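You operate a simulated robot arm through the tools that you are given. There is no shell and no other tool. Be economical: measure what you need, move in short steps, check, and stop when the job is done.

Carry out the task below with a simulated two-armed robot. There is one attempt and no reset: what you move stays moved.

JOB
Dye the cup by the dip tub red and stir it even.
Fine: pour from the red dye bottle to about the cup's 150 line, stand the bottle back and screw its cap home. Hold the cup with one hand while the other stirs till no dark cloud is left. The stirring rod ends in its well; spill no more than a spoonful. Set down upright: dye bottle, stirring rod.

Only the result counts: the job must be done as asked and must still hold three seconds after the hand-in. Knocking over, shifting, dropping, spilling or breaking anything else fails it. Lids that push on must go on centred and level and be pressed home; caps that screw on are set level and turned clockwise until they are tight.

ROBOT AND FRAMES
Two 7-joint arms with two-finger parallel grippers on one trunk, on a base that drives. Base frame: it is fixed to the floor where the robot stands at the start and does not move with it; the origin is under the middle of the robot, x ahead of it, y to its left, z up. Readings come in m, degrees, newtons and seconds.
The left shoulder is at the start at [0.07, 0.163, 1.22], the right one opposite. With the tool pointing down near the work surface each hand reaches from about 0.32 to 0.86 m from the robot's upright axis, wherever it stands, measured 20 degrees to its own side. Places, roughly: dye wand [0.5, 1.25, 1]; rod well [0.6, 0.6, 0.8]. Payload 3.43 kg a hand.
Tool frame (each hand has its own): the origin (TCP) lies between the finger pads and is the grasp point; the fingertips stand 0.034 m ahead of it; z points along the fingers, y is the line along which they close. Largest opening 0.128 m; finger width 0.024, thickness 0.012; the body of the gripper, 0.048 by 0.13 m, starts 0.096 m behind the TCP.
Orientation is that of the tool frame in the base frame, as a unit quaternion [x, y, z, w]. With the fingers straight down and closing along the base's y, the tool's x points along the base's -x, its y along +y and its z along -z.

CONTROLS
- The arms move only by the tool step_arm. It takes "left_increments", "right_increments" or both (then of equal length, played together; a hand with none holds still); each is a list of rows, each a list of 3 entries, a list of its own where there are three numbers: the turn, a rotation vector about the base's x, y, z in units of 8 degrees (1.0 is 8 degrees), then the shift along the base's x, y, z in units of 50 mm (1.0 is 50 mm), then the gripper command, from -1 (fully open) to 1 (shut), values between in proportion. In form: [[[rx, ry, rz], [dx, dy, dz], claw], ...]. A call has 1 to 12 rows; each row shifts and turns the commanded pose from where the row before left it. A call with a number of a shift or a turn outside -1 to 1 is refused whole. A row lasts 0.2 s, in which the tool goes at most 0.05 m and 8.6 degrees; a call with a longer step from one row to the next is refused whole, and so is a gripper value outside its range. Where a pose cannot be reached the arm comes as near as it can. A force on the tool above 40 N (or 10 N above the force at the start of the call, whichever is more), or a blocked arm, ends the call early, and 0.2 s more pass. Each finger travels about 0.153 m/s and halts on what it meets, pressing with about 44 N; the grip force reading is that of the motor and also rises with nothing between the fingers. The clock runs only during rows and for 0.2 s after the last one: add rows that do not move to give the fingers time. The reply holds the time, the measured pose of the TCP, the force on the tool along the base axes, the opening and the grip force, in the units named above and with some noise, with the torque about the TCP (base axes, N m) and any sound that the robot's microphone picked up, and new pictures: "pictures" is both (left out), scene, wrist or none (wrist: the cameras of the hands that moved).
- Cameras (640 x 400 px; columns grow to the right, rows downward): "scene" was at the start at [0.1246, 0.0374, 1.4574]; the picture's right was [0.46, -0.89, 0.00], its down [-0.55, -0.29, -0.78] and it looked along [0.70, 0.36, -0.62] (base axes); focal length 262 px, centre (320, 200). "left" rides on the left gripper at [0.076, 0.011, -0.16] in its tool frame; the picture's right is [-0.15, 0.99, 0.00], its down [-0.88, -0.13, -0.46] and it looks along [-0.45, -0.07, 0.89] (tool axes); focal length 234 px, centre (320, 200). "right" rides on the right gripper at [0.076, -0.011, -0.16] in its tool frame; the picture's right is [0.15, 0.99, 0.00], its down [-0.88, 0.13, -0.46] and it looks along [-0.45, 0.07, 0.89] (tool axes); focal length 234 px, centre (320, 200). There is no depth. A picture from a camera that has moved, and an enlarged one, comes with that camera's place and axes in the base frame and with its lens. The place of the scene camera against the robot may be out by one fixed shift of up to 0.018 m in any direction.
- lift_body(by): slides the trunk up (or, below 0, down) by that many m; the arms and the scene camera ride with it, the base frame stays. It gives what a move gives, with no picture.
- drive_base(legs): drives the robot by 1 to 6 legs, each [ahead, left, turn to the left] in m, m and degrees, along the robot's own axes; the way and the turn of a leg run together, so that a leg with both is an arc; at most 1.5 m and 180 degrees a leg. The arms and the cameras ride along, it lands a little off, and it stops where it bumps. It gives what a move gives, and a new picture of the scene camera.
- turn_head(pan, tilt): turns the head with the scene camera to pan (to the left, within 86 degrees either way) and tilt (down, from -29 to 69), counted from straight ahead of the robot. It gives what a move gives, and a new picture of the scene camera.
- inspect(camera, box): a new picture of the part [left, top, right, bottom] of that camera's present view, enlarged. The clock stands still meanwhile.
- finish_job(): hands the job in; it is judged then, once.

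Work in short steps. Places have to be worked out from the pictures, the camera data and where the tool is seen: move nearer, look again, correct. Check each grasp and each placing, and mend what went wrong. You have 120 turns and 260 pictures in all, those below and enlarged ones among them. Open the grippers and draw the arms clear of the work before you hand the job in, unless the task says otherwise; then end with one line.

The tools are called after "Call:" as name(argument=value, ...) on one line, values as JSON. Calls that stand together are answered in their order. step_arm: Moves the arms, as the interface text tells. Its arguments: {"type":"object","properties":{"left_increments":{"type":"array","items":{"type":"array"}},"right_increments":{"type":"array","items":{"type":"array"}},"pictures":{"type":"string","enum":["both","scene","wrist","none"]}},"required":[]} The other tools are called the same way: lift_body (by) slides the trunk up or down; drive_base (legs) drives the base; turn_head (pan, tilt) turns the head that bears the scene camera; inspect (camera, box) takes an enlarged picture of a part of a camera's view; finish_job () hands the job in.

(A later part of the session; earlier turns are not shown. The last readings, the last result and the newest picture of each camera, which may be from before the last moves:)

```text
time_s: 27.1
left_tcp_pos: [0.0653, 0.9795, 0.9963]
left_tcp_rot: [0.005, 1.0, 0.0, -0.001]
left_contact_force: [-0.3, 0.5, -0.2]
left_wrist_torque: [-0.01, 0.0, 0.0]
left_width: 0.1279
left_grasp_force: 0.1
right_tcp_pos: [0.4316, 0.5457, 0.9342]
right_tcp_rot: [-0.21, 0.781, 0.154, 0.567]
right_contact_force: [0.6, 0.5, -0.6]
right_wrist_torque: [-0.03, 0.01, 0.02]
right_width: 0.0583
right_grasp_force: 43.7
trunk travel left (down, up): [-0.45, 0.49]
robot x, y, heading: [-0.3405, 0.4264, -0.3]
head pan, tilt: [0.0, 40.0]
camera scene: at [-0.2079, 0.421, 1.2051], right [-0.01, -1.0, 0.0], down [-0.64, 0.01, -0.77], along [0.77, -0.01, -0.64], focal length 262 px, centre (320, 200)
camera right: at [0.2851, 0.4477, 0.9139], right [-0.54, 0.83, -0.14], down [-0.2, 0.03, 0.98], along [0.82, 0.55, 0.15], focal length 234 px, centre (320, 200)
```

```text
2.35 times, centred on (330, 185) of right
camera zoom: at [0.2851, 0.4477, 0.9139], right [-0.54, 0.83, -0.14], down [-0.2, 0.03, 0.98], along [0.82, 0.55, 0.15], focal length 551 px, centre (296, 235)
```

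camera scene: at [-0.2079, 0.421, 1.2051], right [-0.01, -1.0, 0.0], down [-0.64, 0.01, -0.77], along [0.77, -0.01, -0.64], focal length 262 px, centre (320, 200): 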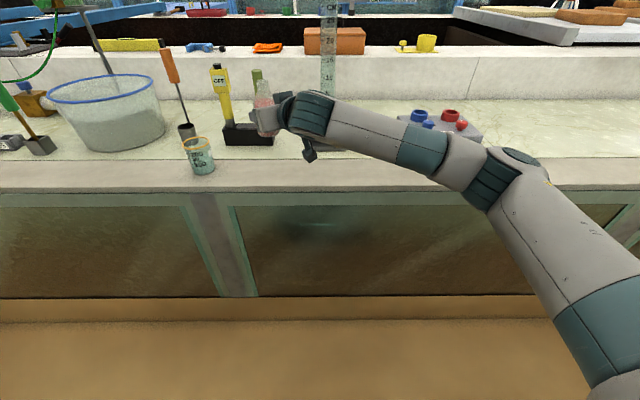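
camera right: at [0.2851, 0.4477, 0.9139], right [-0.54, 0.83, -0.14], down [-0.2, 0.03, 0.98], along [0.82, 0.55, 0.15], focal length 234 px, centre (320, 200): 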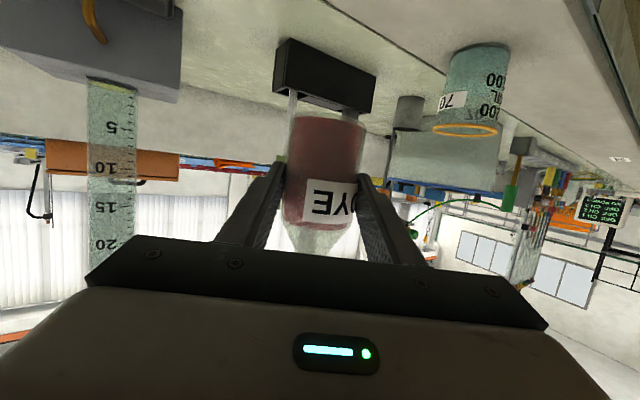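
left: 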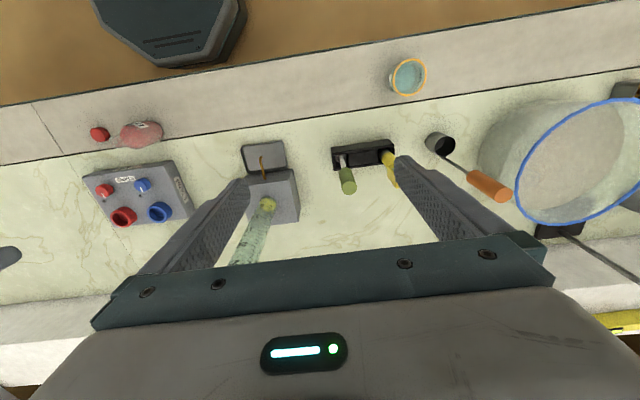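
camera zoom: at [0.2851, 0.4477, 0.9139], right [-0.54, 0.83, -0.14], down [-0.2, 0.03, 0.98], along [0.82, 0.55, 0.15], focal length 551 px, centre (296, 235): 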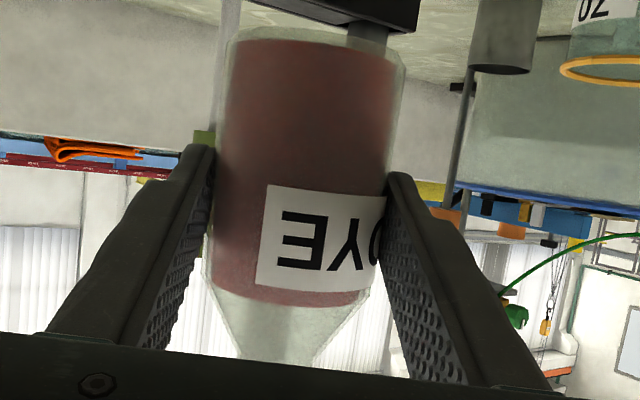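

Call:
inspect(camera="right", box=[445, 35, 505, 140])

Call:
inspect(camera="scene", box=[185, 132, 217, 178])

```text
3.81 times, centred on (475, 88) of right
camera zoom: at [0.2851, 0.4477, 0.9139], right [-0.54, 0.83, -0.14], down [-0.2, 0.03, 0.98], along [0.82, 0.55, 0.15], focal length 892 px, centre (-270, 629)
```

zoom: 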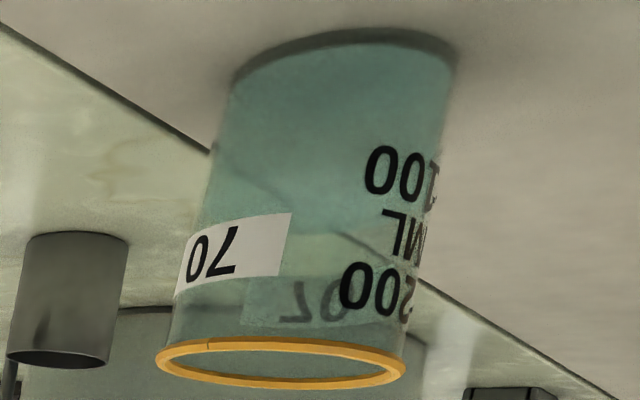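

```text
8.70 times, centred on (201, 155) of scene
camera zoom: at [-0.2079, 0.421, 1.2051], right [-0.01, -1.0, 0.0], down [-0.64, 0.01, -0.77], along [0.77, -0.01, -0.64], focal length 2279 px, centre (1355, 591)
```

zoom: 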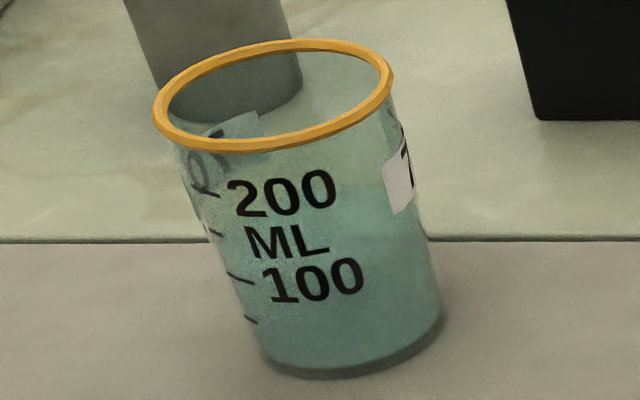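

The level is hard to judge from here, so I bring the left hand into a pre-grasp pose facing the cup. Its camera will look level at the scale there. First I turn it ahead of the table.

Call:
step_arm(left_increments=[[[0, -0.875, 0], [0.3, -0.1, 0], -1], [[0, -0.875, 0], [0.3, -0.1, 0], -1], [[0, -0.875, 0], [0.3, -0.1, 0], -1], [[0, -0.875, 0], [0.3, -0.1, 0], -1], [[0, -0.875, 0], [0.3, -0.1, 0], -1], [[0, -0.875, 0], [0.3, -0.1, 0], -1], [[0, -0.875, 0], [0.3, -0.1, 0], -1], [[0, -0.875, 0], [0.3, -0.1, 0], -1], [[0, -0.875, 0], [0.3, -0.1, 0], -1]], pictures="none")

Call:
step_arm(left_increments=[[[0, 0, -0.95], [0.2, 0, 0], -1], [[0, 0, -0.95], [0.2, 0, 0], -1], [[0, 0, -0.95], [0.2, 0, 0], -1], [[0, 0, -0.95], [0.2, 0, 0], -1]])

```text
time_s: 29.1
left_tcp_pos: [0.2005, 0.9322, 0.9968]
left_tcp_rot: [0.004, 0.853, 0.001, 0.523]
left_contact_force: [0.3, 0.5, 0.4]
left_wrist_torque: [-0.02, 0.01, -0.01]
left_width: 0.1282
left_grasp_force: 0.1
right_tcp_pos: [0.4313, 0.545, 0.9359]
right_tcp_rot: [-0.21, 0.781, 0.154, 0.567]
right_contact_force: [0.4, 0.0, -1.2]
right_wrist_torque: [-0.02, 0.04, -0.03]
right_width: 0.0579
right_grasp_force: 44.2
trunk travel left (down, up): [-0.45, 0.49]
robot x, y, heading: [-0.3425, 0.4273, -0.5]
head pan, tilt: [0.0, 40.0]
```

```text
time_s: 30.1
left_tcp_pos: [0.2394, 0.9352, 0.9955]
left_tcp_rot: [0.226, 0.822, -0.136, 0.504]
left_contact_force: [0.6, 0.3, 0.0]
left_wrist_torque: [-0.03, 0.01, 0.0]
left_width: 0.1281
left_grasp_force: 0.1
right_tcp_pos: [0.4318, 0.5468, 0.9354]
right_tcp_rot: [-0.211, 0.781, 0.154, 0.567]
right_contact_force: [-0.3, 0.4, -0.8]
right_wrist_torque: [-0.01, -0.02, 0.01]
right_width: 0.0577
right_grasp_force: 43.7
trunk travel left (down, up): [-0.45, 0.49]
robot x, y, heading: [-0.3419, 0.4247, -0.5]
head pan, tilt: [0.0, 40.0]
camera scene: at [-0.2069, 0.4214, 1.205], right [-0.01, -1.0, 0.0], down [-0.64, 0.01, -0.77], along [0.77, -0.01, -0.64], focal length 262 px, centre (320, 200)
camera left: at [0.0934, 1.0342, 1.0005], right [0.56, 0.82, 0.14], down [-0.07, -0.11, 0.99], along [0.82, -0.57, 0.0], focal length 234 px, centre (320, 200)
```

scene: 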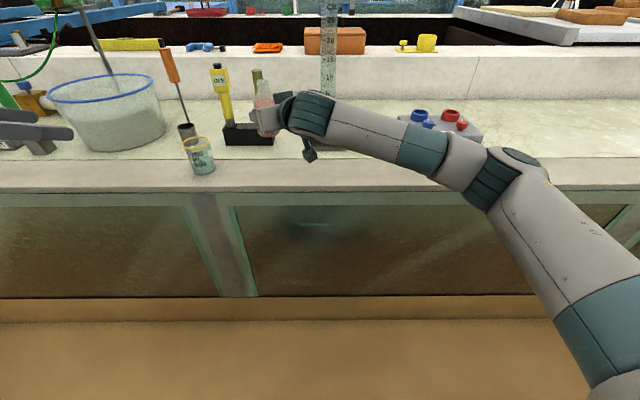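
left: 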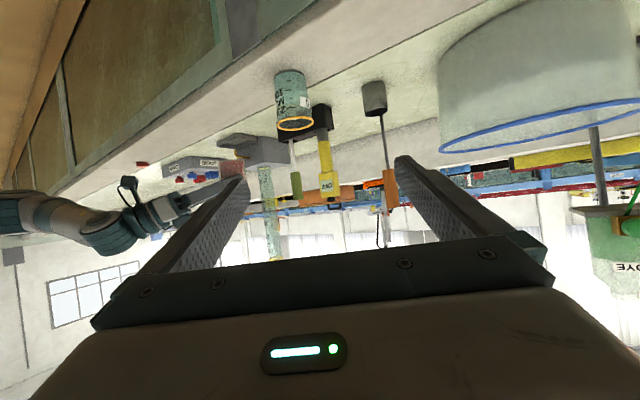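

View as expected. I go down to the level pre-grasp spot.

Call:
step_arm(left_increments=[[[0, 0, 0], [0.2, -0.5, -0.4], -1], [[0, 0, 0], [0.2, -0.5, -0.4], -1], [[0, 0, 0], [0.3, -0.4, -0.4], -1], [[0, 0, 0], [0.3, -0.4, -0.4], -1], [[0, 0, 0], [0.4, -0.3, -0.5], -1], [[0, 0, 0], [0.4, -0.2, -0.5], -1], [[0, 0, 0], [0.1, 0, -0.5], -1], [[0, 0, 0], [0, 0, -0.3], -1]])

Call:
inspect(camera="left", box=[270, 100, 390, 270])

```text
time_s: 31.9
left_tcp_pos: [0.3371, 0.8184, 0.8264]
left_tcp_rot: [0.227, 0.822, -0.135, 0.505]
left_contact_force: [-0.6, -0.4, -0.1]
left_wrist_torque: [0.02, -0.02, -0.02]
left_width: 0.1277
left_grasp_force: 0.0
right_tcp_pos: [0.4308, 0.5461, 0.9365]
right_tcp_rot: [-0.21, 0.781, 0.154, 0.567]
right_contact_force: [-0.3, 0.1, -0.9]
right_wrist_torque: [-0.05, 0.0, 0.02]
right_width: 0.058
right_grasp_force: 44.0
trunk travel left (down, up): [-0.45, 0.49]
robot x, y, heading: [-0.34, 0.4228, -0.6]
head pan, tilt: [0.0, 40.0]
camera scene: at [-0.2076, 0.4208, 1.2051], right [-0.01, -1.0, 0.0], down [-0.64, 0.01, -0.77], along [0.77, -0.01, -0.64], focal length 262 px, centre (320, 200)
camera left: at [0.1892, 0.9178, 0.8301], right [0.56, 0.82, 0.14], down [-0.07, -0.12, 0.99], along [0.82, -0.57, 0.0], focal length 234 px, centre (320, 200)
```

scene: 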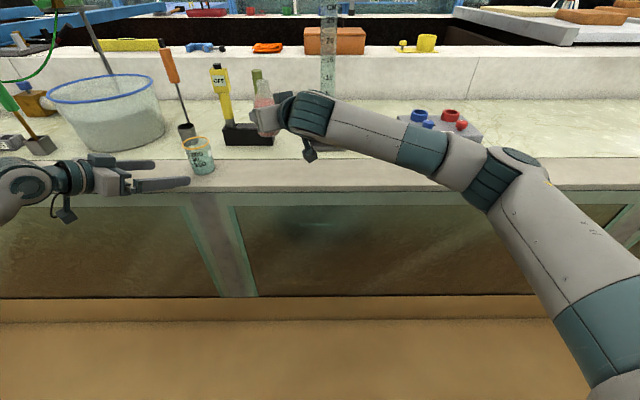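
left: 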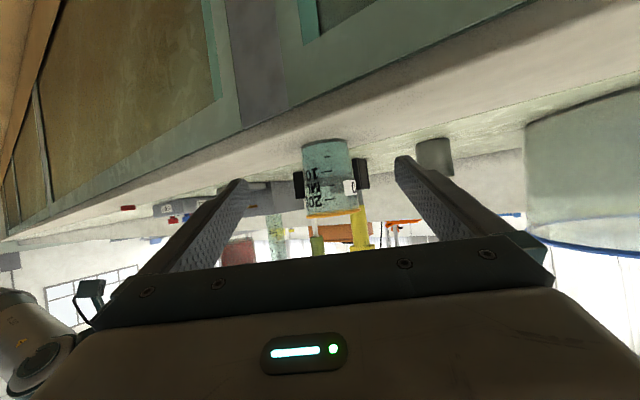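

```text
2.35 times, centred on (330, 185) of left
camera zoom: at [0.1892, 0.9178, 0.8301], right [0.56, 0.82, 0.14], down [-0.07, -0.12, 0.99], along [0.82, -0.57, 0.0], focal length 551 px, centre (296, 235)
```

zoom: 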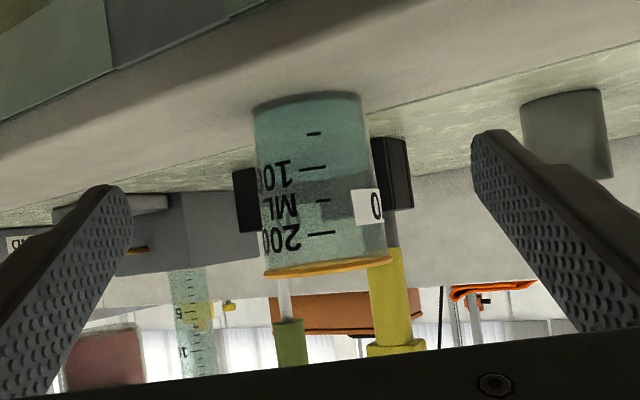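

Level sits at the 100 tick (ticks 50/100/150/200 visible), so about 50 ml more is needed. I now roll the bottle 40° away from the cup first, as a reach test.

Call:
step_arm(right_increments=[[[-0.857, -0.515, 0], [0.1, 0.2, 0.1], 1], [[-0.857, -0.515, 0], [0.1, 0.2, 0], 1], [[-0.857, -0.515, 0], [0.1, 0.2, 0], 1], [[-0.857, -0.515, 0], [0.1, 0.2, 0], 1], [[-0.857, -0.515, 0], [0.1, 0.2, 0], 1]])

```text
time_s: 33.0
left_tcp_pos: [0.3348, 0.8183, 0.8255]
left_tcp_rot: [0.226, 0.822, -0.134, 0.505]
left_contact_force: [0.3, -0.4, -0.6]
left_wrist_torque: [0.02, -0.01, -0.04]
left_width: 0.1282
left_grasp_force: 0.0
right_tcp_pos: [0.4554, 0.5961, 0.9411]
right_tcp_rot: [-0.392, 0.679, -0.122, 0.609]
right_contact_force: [0.0, 0.2, -1.0]
right_wrist_torque: [0.0, -0.02, 0.0]
right_width: 0.0579
right_grasp_force: 43.9
trunk travel left (down, up): [-0.45, 0.49]
robot x, y, heading: [-0.3402, 0.423, -0.5]
head pan, tilt: [0.0, 40.0]
camera scene: at [-0.2079, 0.4215, 1.2051], right [-0.01, -1.0, 0.0], down [-0.64, 0.01, -0.77], along [0.77, -0.01, -0.64], focal length 262 px, centre (320, 200)
camera right: at [0.3157, 0.487, 0.9299], right [-0.37, 0.56, -0.74], down [-0.51, 0.54, 0.66], along [0.77, 0.63, 0.08], focal length 234 px, centre (320, 200)
```

scene: 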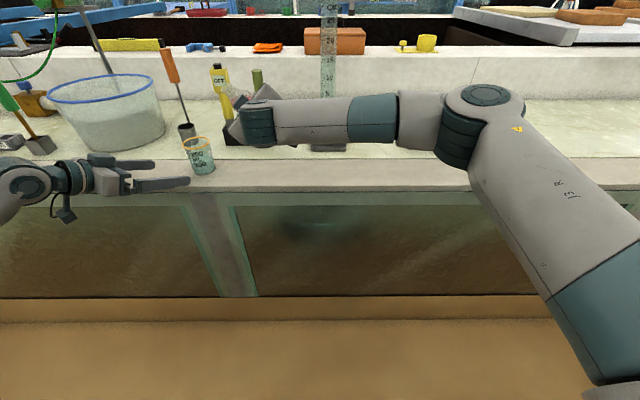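
right: 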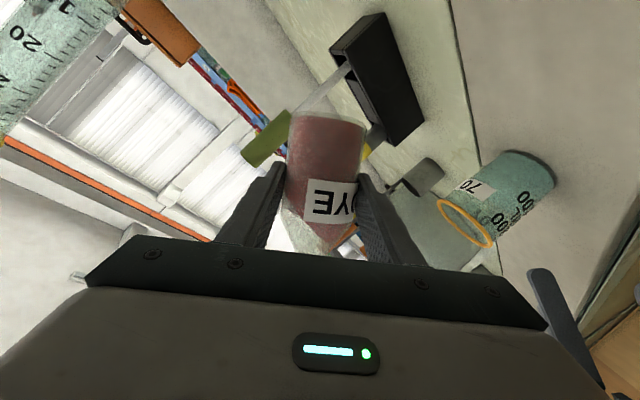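

Roll works. Now I bring the mouth over the cup, about 4 cm above the rim, tilting to about 60°.

Call:
step_arm(right_increments=[[[0, 0, 0], [0.1, 0.6, -0.1], 1], [[0, 0, 0], [0.1, 0.7, -0.2], 1], [[0, 0, 0], [0.08, 0.58, -0.2], 1], [[-0.857, -0.515, 0], [0.1, -0.1, -0.25], 1], [[-0.857, -0.515, 0], [0.1, -0.1, -0.25], 1], [[-0.4285, -0.2575, 0], [0, -0.08, -0.2], 1]])

Call:
inspect(camera="left", box=[250, 80, 410, 270])

Call:
inspect(camera="scene", box=[170, 60, 290, 190])

```text
time_s: 34.5
left_tcp_pos: [0.3362, 0.8169, 0.827]
left_tcp_rot: [0.227, 0.823, -0.135, 0.504]
left_contact_force: [-0.6, -0.5, -0.6]
left_wrist_torque: [-0.03, 0.0, 0.02]
left_width: 0.1281
left_grasp_force: 0.1
right_tcp_pos: [0.4815, 0.6743, 0.8791]
right_tcp_rot: [-0.464, 0.597, -0.257, 0.602]
right_contact_force: [0.2, 0.5, -1.0]
right_wrist_torque: [-0.02, 0.0, 0.03]
right_width: 0.0579
right_grasp_force: 43.7
trunk travel left (down, up): [-0.45, 0.49]
robot x, y, heading: [-0.3435, 0.4241, -0.6]
head pan, tilt: [0.0, 40.0]
camera scene: at [-0.2075, 0.4207, 1.2051], right [-0.01, -1.0, 0.0], down [-0.64, 0.01, -0.77], along [0.77, -0.01, -0.64], focal length 262 px, centre (320, 200)
camera right: at [0.3428, 0.5627, 0.876], right [-0.22, 0.31, -0.93], down [-0.61, 0.7, 0.38], along [0.76, 0.64, 0.03], focal length 234 px, centre (320, 200)
```

scene: 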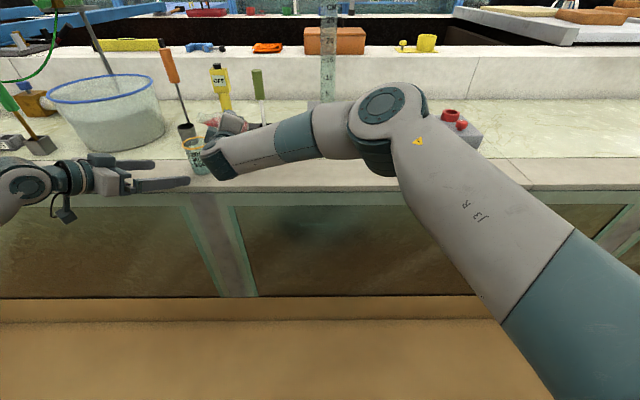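
right: 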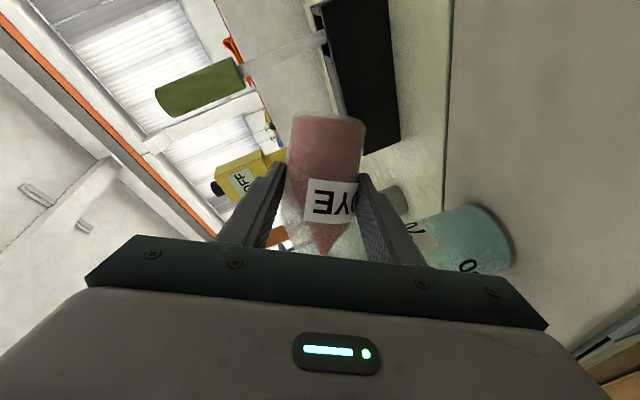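

```text
2.11 times, centred on (330, 175) of left
camera zoom: at [0.1891, 0.9179, 0.8305], right [0.56, 0.82, 0.14], down [-0.07, -0.12, 0.99], along [0.82, -0.57, 0.0], focal length 493 px, centre (299, 253)
```

zoom: 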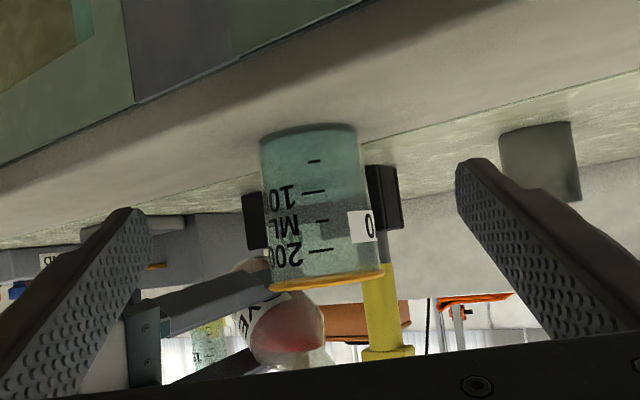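

```text
3.08 times, centred on (230, 125) of scene
camera zoom: at [-0.2075, 0.4207, 1.2051], right [-0.01, -1.0, 0.0], down [-0.64, 0.01, -0.77], along [0.77, -0.01, -0.64], focal length 806 px, centre (597, 431)
```

zoom: 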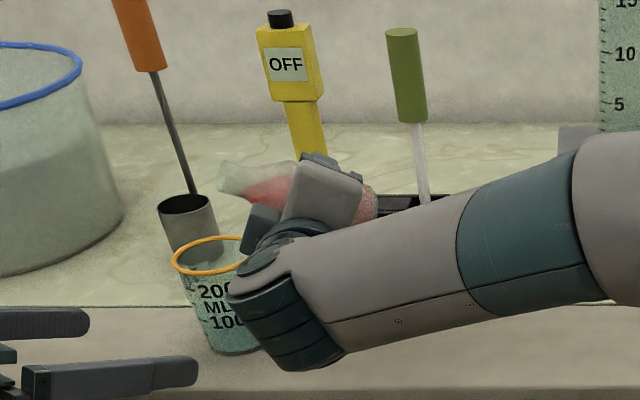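

The mouth end lies over the cup's right half. I nudge it 1 cm onward and tilt 8° more about the mouth, then look.

Call:
step_arm(right_increments=[[[0, 0, 0], [-0.12, 0.2, 0], 1], [[-0.857, -0.515, 0], [0.05, -0.08, 0.2], 1]], pictures="wrist")

Call:
inspect(camera="left", box=[270, 100, 390, 270])

Call:
inspect(camera="scene", box=[170, 90, 250, 180])

```text
time_s: 35.0
left_tcp_pos: [0.3369, 0.8177, 0.8264]
left_tcp_rot: [0.227, 0.822, -0.135, 0.504]
left_contact_force: [0.6, -0.4, -0.4]
left_wrist_torque: [0.01, -0.03, -0.01]
left_width: 0.128
left_grasp_force: 0.1
right_tcp_pos: [0.4746, 0.6787, 0.8891]
right_tcp_rot: [-0.49, 0.559, -0.308, 0.594]
right_contact_force: [-0.4, 0.2, -0.5]
right_wrist_torque: [0.02, -0.02, 0.02]
right_width: 0.0577
right_grasp_force: 44.4
trunk travel left (down, up): [-0.45, 0.49]
robot x, y, heading: [-0.3428, 0.4282, -0.6]
head pan, tilt: [0.0, 40.0]
camera right: at [0.3381, 0.5677, 0.8898], right [-0.15, 0.19, -0.97], down [-0.63, 0.74, 0.24], along [0.76, 0.65, 0.01], focal length 234 px, centre (320, 200)
```

right: 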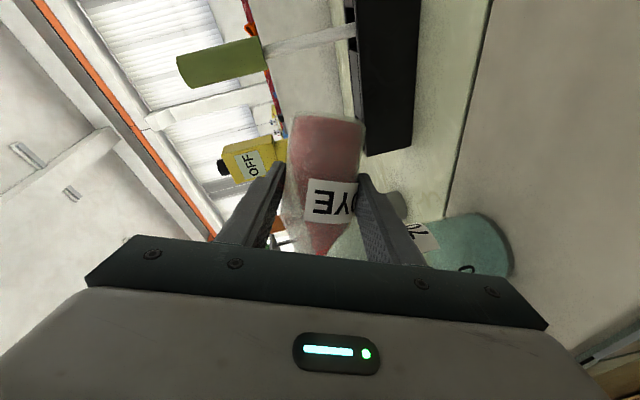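

```text
2.35 times, centred on (330, 185) of left
camera zoom: at [0.1888, 0.9179, 0.8307], right [0.56, 0.82, 0.14], down [-0.07, -0.12, 0.99], along [0.82, -0.57, 0.0], focal length 551 px, centre (296, 235)
```

zoom: 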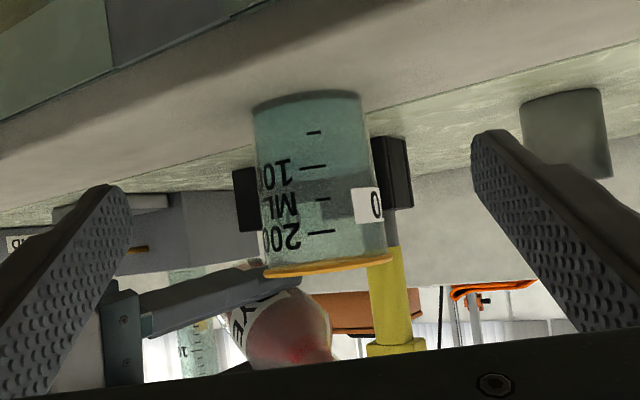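

```text
4.44 times, centred on (210, 135) of scene
camera zoom: at [-0.2081, 0.4208, 1.2051], right [-0.01, -1.0, 0.0], down [-0.64, 0.01, -0.77], along [0.77, -0.01, -0.64], focal length 1165 px, centre (809, 489)
```

zoom: 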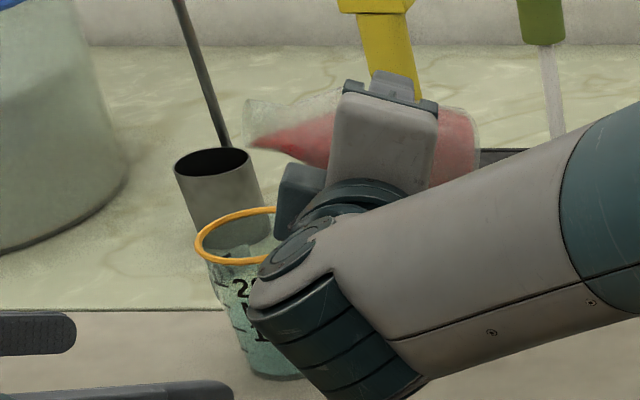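

Dye has reached the lip, which stands over the cup's middle. I tilt 4° more and watch the level.

Call:
step_arm(right_increments=[[[-0.4285, -0.2575, 0], [0.07, -0.12, 0.1], 1]], pictures="none")

Call:
inspect(camera="left", box=[270, 100, 390, 270])

Call:
inspect(camera="scene", box=[170, 90, 250, 180])

```text
time_s: 35.5
left_tcp_pos: [0.3355, 0.8175, 0.8246]
left_tcp_rot: [0.227, 0.822, -0.135, 0.504]
left_contact_force: [-0.6, -0.2, 0.5]
left_wrist_torque: [-0.07, 0.0, 0.03]
left_width: 0.1281
left_grasp_force: 0.0
right_tcp_pos: [0.4782, 0.6742, 0.8952]
right_tcp_rot: [-0.502, 0.538, -0.333, 0.589]
right_contact_force: [-0.2, 0.0, -0.3]
right_wrist_torque: [0.01, 0.01, -0.01]
right_width: 0.0581
right_grasp_force: 44.2
trunk travel left (down, up): [-0.45, 0.49]
robot x, y, heading: [-0.3381, 0.4273, -0.2]
head pan, tilt: [0.0, 40.0]
```

```text
2.35 times, centred on (330, 185) of left
camera zoom: at [0.1888, 0.918, 0.8307], right [0.56, 0.82, 0.14], down [-0.07, -0.12, 0.99], along [0.82, -0.57, 0.0], focal length 551 px, centre (296, 235)
```

zoom: 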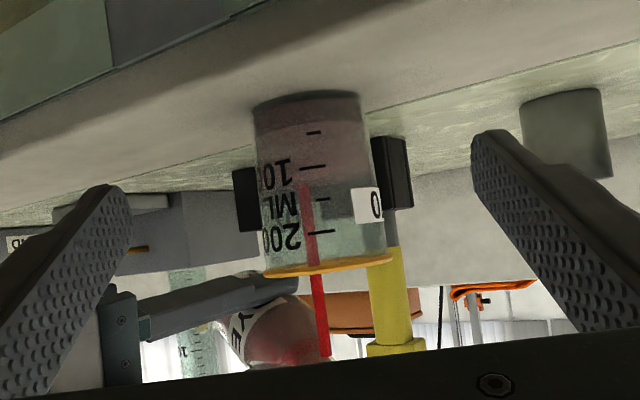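

```text
4.44 times, centred on (210, 135) of scene
camera zoom: at [-0.208, 0.4208, 1.2052], right [-0.01, -1.0, 0.0], down [-0.64, 0.01, -0.77], along [0.77, -0.01, -0.64], focal length 1165 px, centre (809, 489)
```

zoom: 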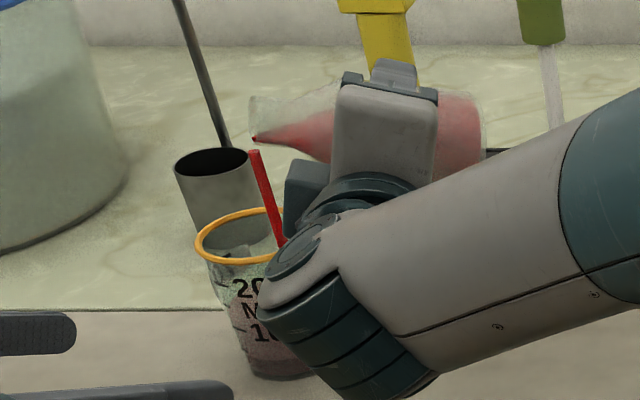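

The stream runs into the cup. I hold and watch.

Call:
step_arm(right_increments=[[[0, 0, 0], [0, 0, 0], 1]], pictures="none")

Call:
inspect(camera="left", box=[290, 120, 370, 230])

```text
time_s: 35.9
left_tcp_pos: [0.3347, 0.8178, 0.8248]
left_tcp_rot: [0.226, 0.822, -0.135, 0.505]
left_contact_force: [0.2, 0.5, -0.3]
left_wrist_torque: [-0.02, -0.02, -0.01]
left_width: 0.1277
left_grasp_force: 0.1
right_tcp_pos: [0.4793, 0.6732, 0.8951]
right_tcp_rot: [-0.503, 0.538, -0.333, 0.589]
right_contact_force: [-0.2, -0.4, -0.7]
right_wrist_torque: [0.01, 0.01, 0.01]
right_width: 0.0577
right_grasp_force: 43.9
trunk travel left (down, up): [-0.45, 0.49]
robot x, y, heading: [-0.3401, 0.4262, -0.3]
head pan, tilt: [0.0, 40.0]
```

```text
3.64 times, centred on (330, 175) of left
camera zoom: at [0.1889, 0.918, 0.8306], right [0.56, 0.82, 0.14], down [-0.07, -0.12, 0.99], along [0.82, -0.57, 0.0], focal length 852 px, centre (284, 291)
```

zoom: 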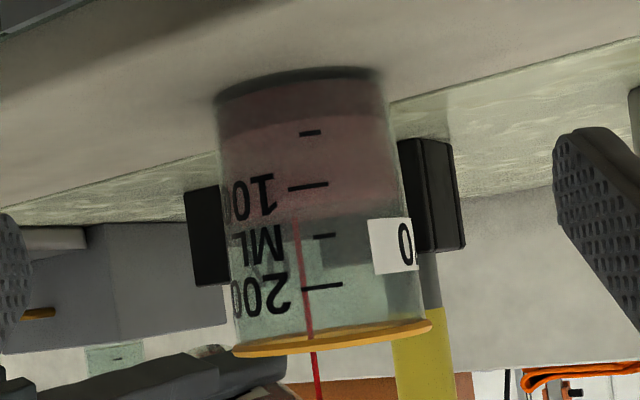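

About 130 ml, with the stream thinning. I hold another beat.

Call:
step_arm(right_increments=[[[0, 0, 0], [0, 0, 0], 1]], pictures="none")

Call:
inspect(camera="left", box=[290, 120, 370, 230])

```text
time_s: 36.2
left_tcp_pos: [0.3361, 0.8167, 0.8256]
left_tcp_rot: [0.227, 0.822, -0.135, 0.505]
left_contact_force: [0.1, -1.0, -1.2]
left_wrist_torque: [-0.02, -0.01, -0.01]
left_width: 0.1278
left_grasp_force: 0.1
right_tcp_pos: [0.4784, 0.6752, 0.896]
right_tcp_rot: [-0.502, 0.537, -0.334, 0.59]
right_contact_force: [-0.1, 0.6, -1.1]
right_wrist_torque: [0.02, 0.01, -0.01]
right_width: 0.0578
right_grasp_force: 44.1
trunk travel left (down, up): [-0.45, 0.49]
robot x, y, heading: [-0.3431, 0.4274, -0.5]
head pan, tilt: [0.0, 40.0]
```

```text
3.64 times, centred on (330, 175) of left
camera zoom: at [0.189, 0.918, 0.8305], right [0.56, 0.82, 0.14], down [-0.07, -0.12, 0.99], along [0.82, -0.57, 0.0], focal length 852 px, centre (284, 291)
```

zoom: 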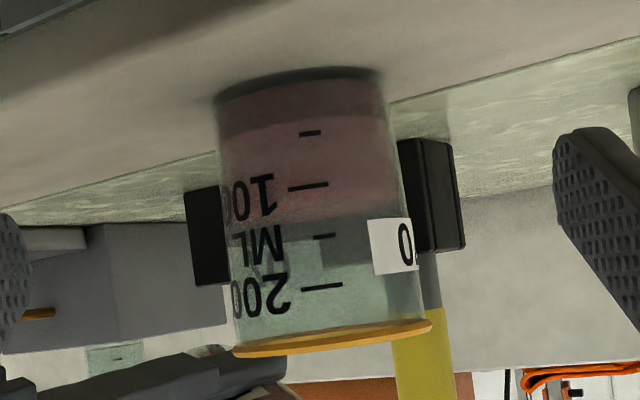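

The stream stopped. I zoom in more to read the level exactly.

Call:
inspect(camera="left", box=[308, 150, 352, 202])

```text
7.69 times, centred on (330, 176) of left
camera zoom: at [0.189, 0.918, 0.8305], right [0.56, 0.82, 0.14], down [-0.07, -0.12, 0.99], along [0.82, -0.57, 0.0], focal length 1801 px, centre (243, 385)
```

zoom: 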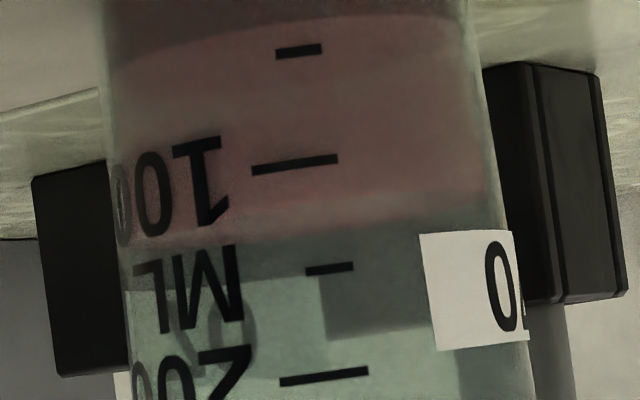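

Parallax matters here. I lower the left camera to the height of the 150 tick to read without parallax.

Call:
step_arm(left_increments=[[[0, 0, 0], [0, 0, -0.18], -1], [[0, 0, 0], [0, 0, -0.18], -1]], pictures="none")

Call:
inspect(camera="left", box=[300, 150, 352, 212])

```text
time_s: 36.9
left_tcp_pos: [0.3353, 0.8182, 0.8071]
left_tcp_rot: [0.227, 0.822, -0.135, 0.505]
left_contact_force: [-0.3, -0.8, 0.4]
left_wrist_torque: [0.02, 0.01, -0.03]
left_width: 0.1279
left_grasp_force: 0.0
right_tcp_pos: [0.479, 0.6729, 0.8947]
right_tcp_rot: [-0.503, 0.538, -0.333, 0.589]
right_contact_force: [0.0, 0.2, -1.4]
right_wrist_torque: [-0.02, 0.0, 0.01]
right_width: 0.0579
right_grasp_force: 43.7
trunk travel left (down, up): [-0.45, 0.49]
robot x, y, heading: [-0.3412, 0.4245, -0.5]
head pan, tilt: [0.0, 40.0]
```

```text
6.45 times, centred on (326, 181) of left
camera zoom: at [0.1885, 0.9183, 0.8125], right [0.56, 0.82, 0.14], down [-0.08, -0.12, 0.99], along [0.82, -0.57, 0.0], focal length 1511 px, centre (281, 323)
```

zoom: 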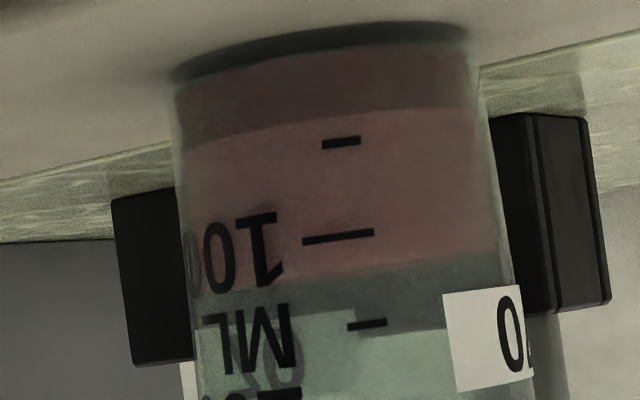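

Level reads about 115 ml. I tilt 3° more for the rest.

Call:
step_arm(right_increments=[[[-0.32, -0.193, 0], [0.02, -0.03, 0.09], 1], [[0, 0, 0], [0, 0, 0], 1], [[0, 0, 0], [0, 0, 0], 1]], pictures="none")

Call:
inspect(camera="left", box=[300, 150, 352, 212])

Call:
inspect(camera="scene", box=[170, 90, 250, 180])

```text
time_s: 37.6
left_tcp_pos: [0.3359, 0.8182, 0.8067]
left_tcp_rot: [0.226, 0.822, -0.134, 0.505]
left_contact_force: [-1.3, 0.0, -0.4]
left_wrist_torque: [0.0, -0.04, 0.0]
left_width: 0.1283
left_grasp_force: 0.0
right_tcp_pos: [0.4806, 0.6728, 0.8991]
right_tcp_rot: [-0.511, 0.523, -0.351, 0.585]
right_contact_force: [-0.4, 0.3, -0.6]
right_wrist_torque: [-0.02, 0.03, 0.01]
right_width: 0.0578
right_grasp_force: 44.2
trunk travel left (down, up): [-0.45, 0.49]
robot x, y, heading: [-0.3399, 0.4223, -0.5]
head pan, tilt: [0.0, 40.0]
```

```text
6.45 times, centred on (326, 181) of left
camera zoom: at [0.1883, 0.9183, 0.8124], right [0.56, 0.82, 0.14], down [-0.07, -0.12, 0.99], along [0.82, -0.57, 0.0], focal length 1511 px, centre (281, 323)
```

zoom: 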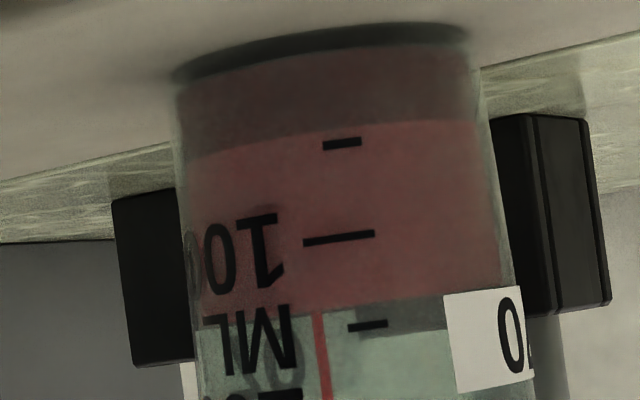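

```text
4.44 times, centred on (210, 135) of scene
camera zoom: at [-0.2078, 0.4209, 1.2051], right [-0.01, -1.0, 0.0], down [-0.64, 0.01, -0.77], along [0.77, -0.01, -0.64], focal length 1165 px, centre (809, 489)
```

zoom: 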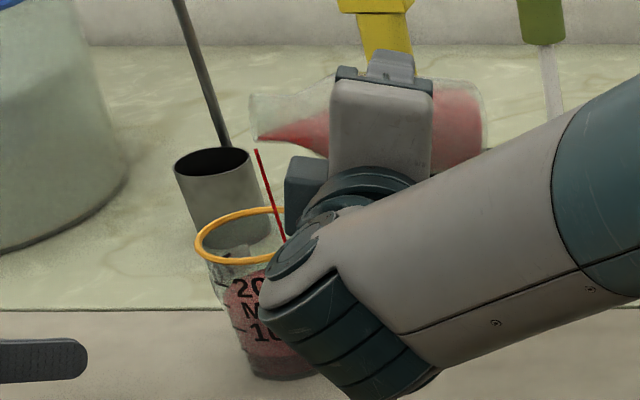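

About 140 ml, with a thin stream still running. I wait a beat.

Call:
step_arm(right_increments=[[[0, 0, 0], [0, 0, 0], 1]], pictures="none")

Call:
inspect(camera="left", box=[300, 150, 352, 212])

```text
time_s: 38.0
left_tcp_pos: [0.3354, 0.8175, 0.8076]
left_tcp_rot: [0.226, 0.822, -0.134, 0.505]
left_contact_force: [0.2, 0.6, 0.1]
left_wrist_torque: [-0.02, -0.06, 0.03]
left_width: 0.128
left_grasp_force: 0.0
right_tcp_pos: [0.4811, 0.6721, 0.8998]
right_tcp_rot: [-0.511, 0.522, -0.351, 0.585]
right_contact_force: [0.7, 0.0, -1.3]
right_wrist_torque: [0.05, 0.0, -0.01]
right_width: 0.0578
right_grasp_force: 44.3
trunk travel left (down, up): [-0.45, 0.49]
robot x, y, heading: [-0.3405, 0.4234, -0.8]
head pan, tilt: [0.0, 40.0]
```

```text
6.45 times, centred on (326, 181) of left
camera zoom: at [0.1884, 0.9183, 0.8124], right [0.56, 0.82, 0.14], down [-0.07, -0.12, 0.99], along [0.82, -0.57, 0.0], focal length 1511 px, centre (281, 323)
```

zoom: 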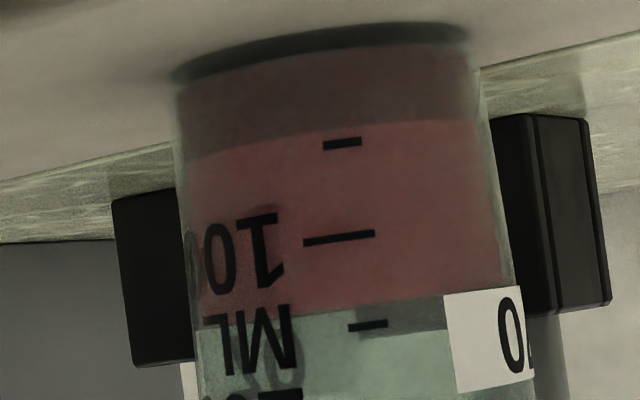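

Stopped at about 141 ml. One degree more tops it up.

Call:
step_arm(right_increments=[[[-0.107, -0.064, 0], [0.01, -0.01, 0.03], 1], [[0, 0, 0], [0, 0, 0], 1], [[0, 0, 0], [0, 0, 0], 1], [[0, 0, 0], [0, 0, 0], 1]], pictures="none")

Call:
inspect(camera="left", box=[300, 150, 352, 212])

```text
time_s: 39.0
left_tcp_pos: [0.3349, 0.8177, 0.808]
left_tcp_rot: [0.227, 0.822, -0.135, 0.505]
left_contact_force: [0.0, 0.2, 0.0]
left_wrist_torque: [0.0, 0.01, -0.01]
left_width: 0.1282
left_grasp_force: 0.2
right_tcp_pos: [0.4804, 0.6726, 0.9011]
right_tcp_rot: [-0.513, 0.518, -0.359, 0.583]
right_contact_force: [-0.5, 0.5, -0.9]
right_wrist_torque: [0.0, 0.0, 0.0]
right_width: 0.0575
right_grasp_force: 43.9
trunk travel left (down, up): [-0.45, 0.49]
robot x, y, heading: [-0.3396, 0.4255, -0.7]
head pan, tilt: [0.0, 40.0]
```

```text
6.45 times, centred on (326, 181) of left
camera zoom: at [0.1884, 0.9183, 0.8124], right [0.56, 0.82, 0.14], down [-0.07, -0.12, 0.99], along [0.82, -0.57, 0.0], focal length 1511 px, centre (281, 323)
```

zoom: 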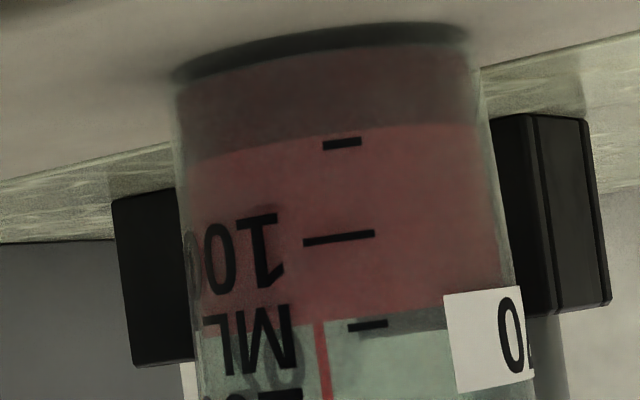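

About 146 ml. I tip back now; the last dribble makes up the rest.

Call:
step_arm(right_increments=[[[0, 0, 0], [0, 0, 0], 1], [[0, 0, 0], [0, 0, 0], 1], [[0.857, 0.515, 0], [-0.05, 0.08, -0.15], 1], [[0.857, 0.515, 0], [0, 0, 0], 1], [[0.857, 0.515, 0], [0, 0, 0.2], 1], [[0, 0, 0], [0, 0, 0.4], 1], [[0, 0, 0], [0, 0, 0], 1]], pictures="scene")

Call:
inspect(camera="left", box=[300, 150, 352, 212])

Call:
inspect(camera="scene", box=[170, 90, 250, 180])

```text
time_s: 40.6
left_tcp_pos: [0.3354, 0.8181, 0.8078]
left_tcp_rot: [0.227, 0.823, -0.134, 0.504]
left_contact_force: [0.4, 0.4, 1.2]
left_wrist_torque: [-0.01, 0.0, -0.01]
left_width: 0.1278
left_grasp_force: 0.0
right_tcp_pos: [0.4781, 0.677, 0.9238]
right_tcp_rot: [-0.436, 0.633, -0.202, 0.607]
right_contact_force: [0.2, 0.0, -0.3]
right_wrist_torque: [-0.01, 0.0, 0.02]
right_width: 0.0579
right_grasp_force: 44.3
trunk travel left (down, up): [-0.45, 0.49]
robot x, y, heading: [-0.3384, 0.423, -0.5]
head pan, tilt: [0.0, 40.0]
camera scene: at [-0.2074, 0.4208, 1.205], right [-0.01, -1.0, 0.0], down [-0.64, 0.01, -0.77], along [0.77, -0.01, -0.64], focal length 262 px, centre (320, 200)
```

scene: 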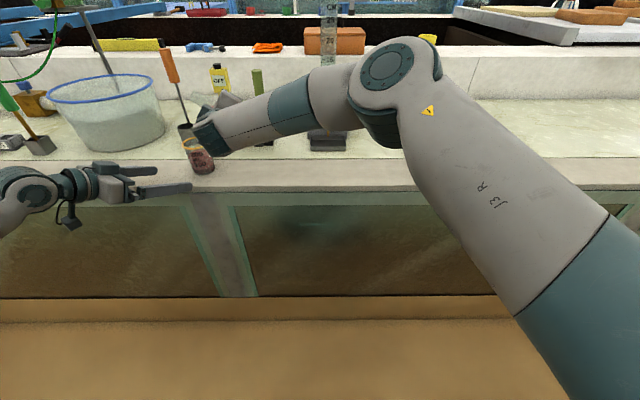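

```text
6.45 times, centred on (326, 181) of left
camera zoom: at [0.1886, 0.9182, 0.8123], right [0.56, 0.82, 0.14], down [-0.07, -0.12, 0.99], along [0.82, -0.57, 0.0], focal length 1511 px, centre (281, 323)
```

zoom: 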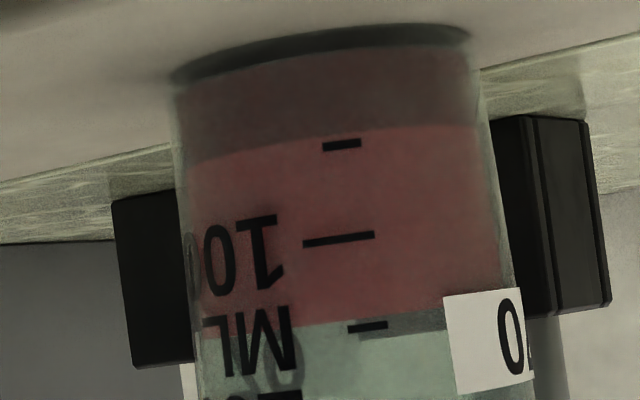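

```text
4.44 times, centred on (210, 135) of scene
camera zoom: at [-0.2074, 0.4208, 1.205], right [-0.01, -1.0, 0.0], down [-0.64, 0.01, -0.77], along [0.77, -0.01, -0.64], focal length 1165 px, centre (809, 489)
```

zoom: 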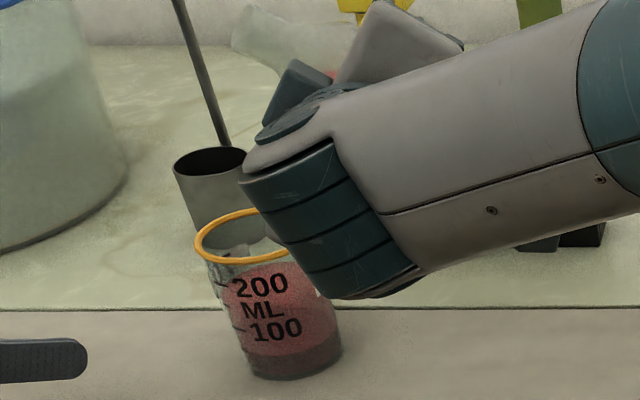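

Level at about 147 ml, no spill seen. I draw the bottle away from the cup and right it.

Call:
step_arm(right_increments=[[[0, 0, 0], [-0.1, -0.6, 0.2], 1], [[0, 0, 0], [-0.2, -0.7, 0.1], 1], [[0.857, 0.515, 0], [-0.1, -0.2, 0], 1], [[0.857, 0.515, 0], [-0.1, -0.2, 0], 1], [[0.857, 0.515, 0], [-0.1, -0.2, 0], 1], [[0.857, 0.515, 0], [-0.1, -0.2, 0], 1], [[0.857, 0.515, 0], [-0.1, -0.2, 0], 1], [[0.857, 0.515, 0], [0, -0.2, 0], 1], [[0.4285, 0.2575, 0], [0, 0, 0], 1], [[0, 0, 0], [0, 0, 0], 1]])

```text
time_s: 42.9
left_tcp_pos: [0.3347, 0.818, 0.8081]
left_tcp_rot: [0.226, 0.822, -0.135, 0.505]
left_contact_force: [-0.3, 0.7, 0.4]
left_wrist_torque: [0.0, -0.02, -0.01]
left_width: 0.1279
left_grasp_force: 0.0
right_tcp_pos: [0.4377, 0.551, 0.9387]
right_tcp_rot: [-0.209, 0.782, 0.154, 0.567]
right_contact_force: [0.2, -0.5, -1.0]
right_wrist_torque: [-0.02, 0.03, -0.04]
right_width: 0.0579
right_grasp_force: 43.7
trunk travel left (down, up): [-0.45, 0.49]
robot x, y, heading: [-0.3439, 0.4229, -0.5]
head pan, tilt: [0.0, 40.0]
camera scene: at [-0.2078, 0.4207, 1.2051], right [-0.01, -1.0, 0.0], down [-0.64, 0.01, -0.77], along [0.77, -0.01, -0.64], focal length 262 px, centre (320, 200)
camera right: at [0.2921, 0.4533, 0.9177], right [-0.54, 0.83, -0.14], down [-0.2, 0.03, 0.98], along [0.82, 0.55, 0.15], focal length 234 px, centre (320, 200)
```

scene: 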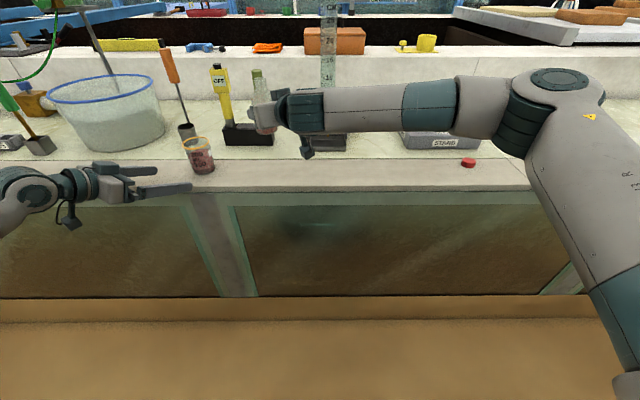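
right: 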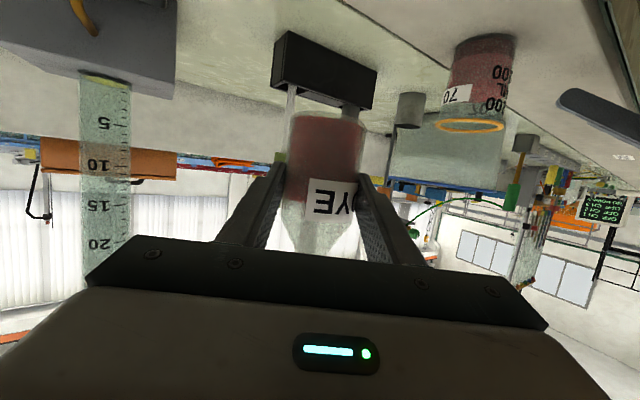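

Bottle is upright again. I carry it back to its place.

Call:
step_arm(right_increments=[[[0, 0, 0], [0, -0.3, 0], 1], [[0, 0, 0], [0, -0.6, 0], 1], [[0, 0, 0], [0, -0.8, 0], 1], [[0, 0, 0], [0, -0.9, 0], 1], [[0, 0, 0], [0, -0.9, 0], 1], [[0, 0, 0], [0, -0.9, 0], 1], [[0, 0, 0], [0, -0.9, 0], 1], [[0, 0, 0], [0, -0.9, 0], 1], [[0, 0, 0], [0, -0.9, 0], 1], [[0, 0, 0], [0, -0.9, 0], 1], [[0, 0, 0], [0, -0.6, 0], 1], [[0, 0, 0], [0, -0.32, 0], 1]], pictures="none")

```text
time_s: 45.5
left_tcp_pos: [0.3349, 0.8174, 0.8073]
left_tcp_rot: [0.228, 0.822, -0.135, 0.505]
left_contact_force: [0.1, -0.3, 0.0]
left_wrist_torque: [-0.01, -0.01, 0.02]
left_width: 0.128
left_grasp_force: 0.1
right_tcp_pos: [0.4371, 0.1067, 0.9375]
right_tcp_rot: [-0.21, 0.781, 0.154, 0.567]
right_contact_force: [-0.1, -0.5, -0.8]
right_wrist_torque: [-0.04, -0.01, 0.01]
right_width: 0.0574
right_grasp_force: 44.6
trunk travel left (down, up): [-0.45, 0.49]
robot x, y, heading: [-0.3372, 0.4222, -0.8]
head pan, tilt: [0.0, 40.0]
```

Now I lower it to the original spot.

Call:
step_arm(right_increments=[[[0, 0, 0], [0.15, 0, -0.4], 1], [[0, 0, 0], [0.15, 0, -0.4], 1], [[0, 0, 0], [0.15, -0.03, -0.4], 1], [[0, 0, 0], [0.13, 0, -0.4], 1], [[0, 0, 0], [0, 0, -0.4], 1], [[0, 0, 0], [0, 0, -0.26], 1], [[0, 0, 0], [0, 0, -0.1], 1], [[0, 0, 0], [0, 0, -0.05], 1], [[0, 0, 0], [0, 0, 0], 1]])

```text
time_s: 47.5
left_tcp_pos: [0.3354, 0.8176, 0.8083]
left_tcp_rot: [0.227, 0.822, -0.135, 0.504]
left_contact_force: [0.7, -0.2, -0.5]
left_wrist_torque: [-0.01, 0.02, -0.02]
left_width: 0.1278
left_grasp_force: 0.1
right_tcp_pos: [0.4667, 0.1057, 0.8191]
right_tcp_rot: [-0.21, 0.781, 0.154, 0.568]
right_contact_force: [-0.4, -0.1, -0.5]
right_wrist_torque: [-0.02, 0.03, 0.0]
right_width: 0.0576
right_grasp_force: 44.1
trunk travel left (down, up): [-0.45, 0.49]
robot x, y, heading: [-0.3431, 0.4229, -0.4]
head pan, tilt: [0.0, 40.0]
camera scene: at [-0.2078, 0.4206, 1.2051], right [-0.01, -1.0, 0.0], down [-0.64, 0.01, -0.77], along [0.77, -0.01, -0.64], focal length 262 px, centre (320, 200)
camera right: at [0.3205, 0.0066, 0.797], right [-0.54, 0.83, -0.14], down [-0.2, 0.03, 0.98], along [0.82, 0.55, 0.15], focal length 234 px, centre (320, 200)
```

scene: 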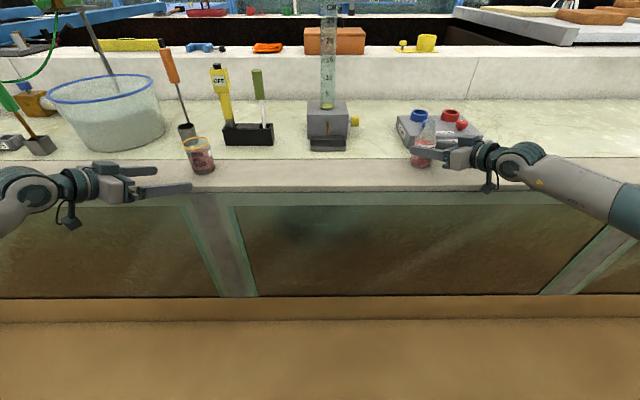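
right: 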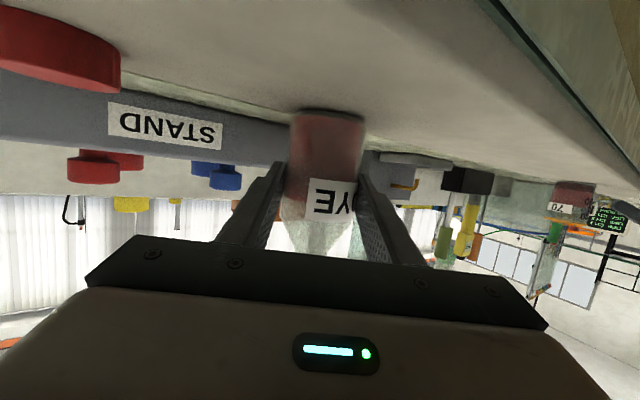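

Nearly down. I touch down gently, then open and draw back along the fingers; the left hand draws back too.

Call:
step_arm(right_increments=[[[0, 0, 0], [0, 0, -0.03], 1], [[0, 0, 0], [0, 0, -0.03], 1], [[0, 0, 0], [0, 0, 0], 1]], pictures="none")

```text
time_s: 48.2
left_tcp_pos: [0.3356, 0.8175, 0.8074]
left_tcp_rot: [0.227, 0.822, -0.135, 0.504]
left_contact_force: [-0.2, 0.6, 0.5]
left_wrist_torque: [0.01, 0.06, -0.01]
left_width: 0.1279
left_grasp_force: 0.0
right_tcp_pos: [0.4666, 0.1036, 0.8166]
right_tcp_rot: [-0.211, 0.781, 0.155, 0.568]
right_contact_force: [1.1, 1.0, 5.2]
right_wrist_torque: [0.08, -0.22, 0.04]
right_width: 0.0574
right_grasp_force: 43.6
trunk travel left (down, up): [-0.45, 0.49]
robot x, y, heading: [-0.338, 0.4206, -0.4]
head pan, tilt: [0.0, 40.0]
```

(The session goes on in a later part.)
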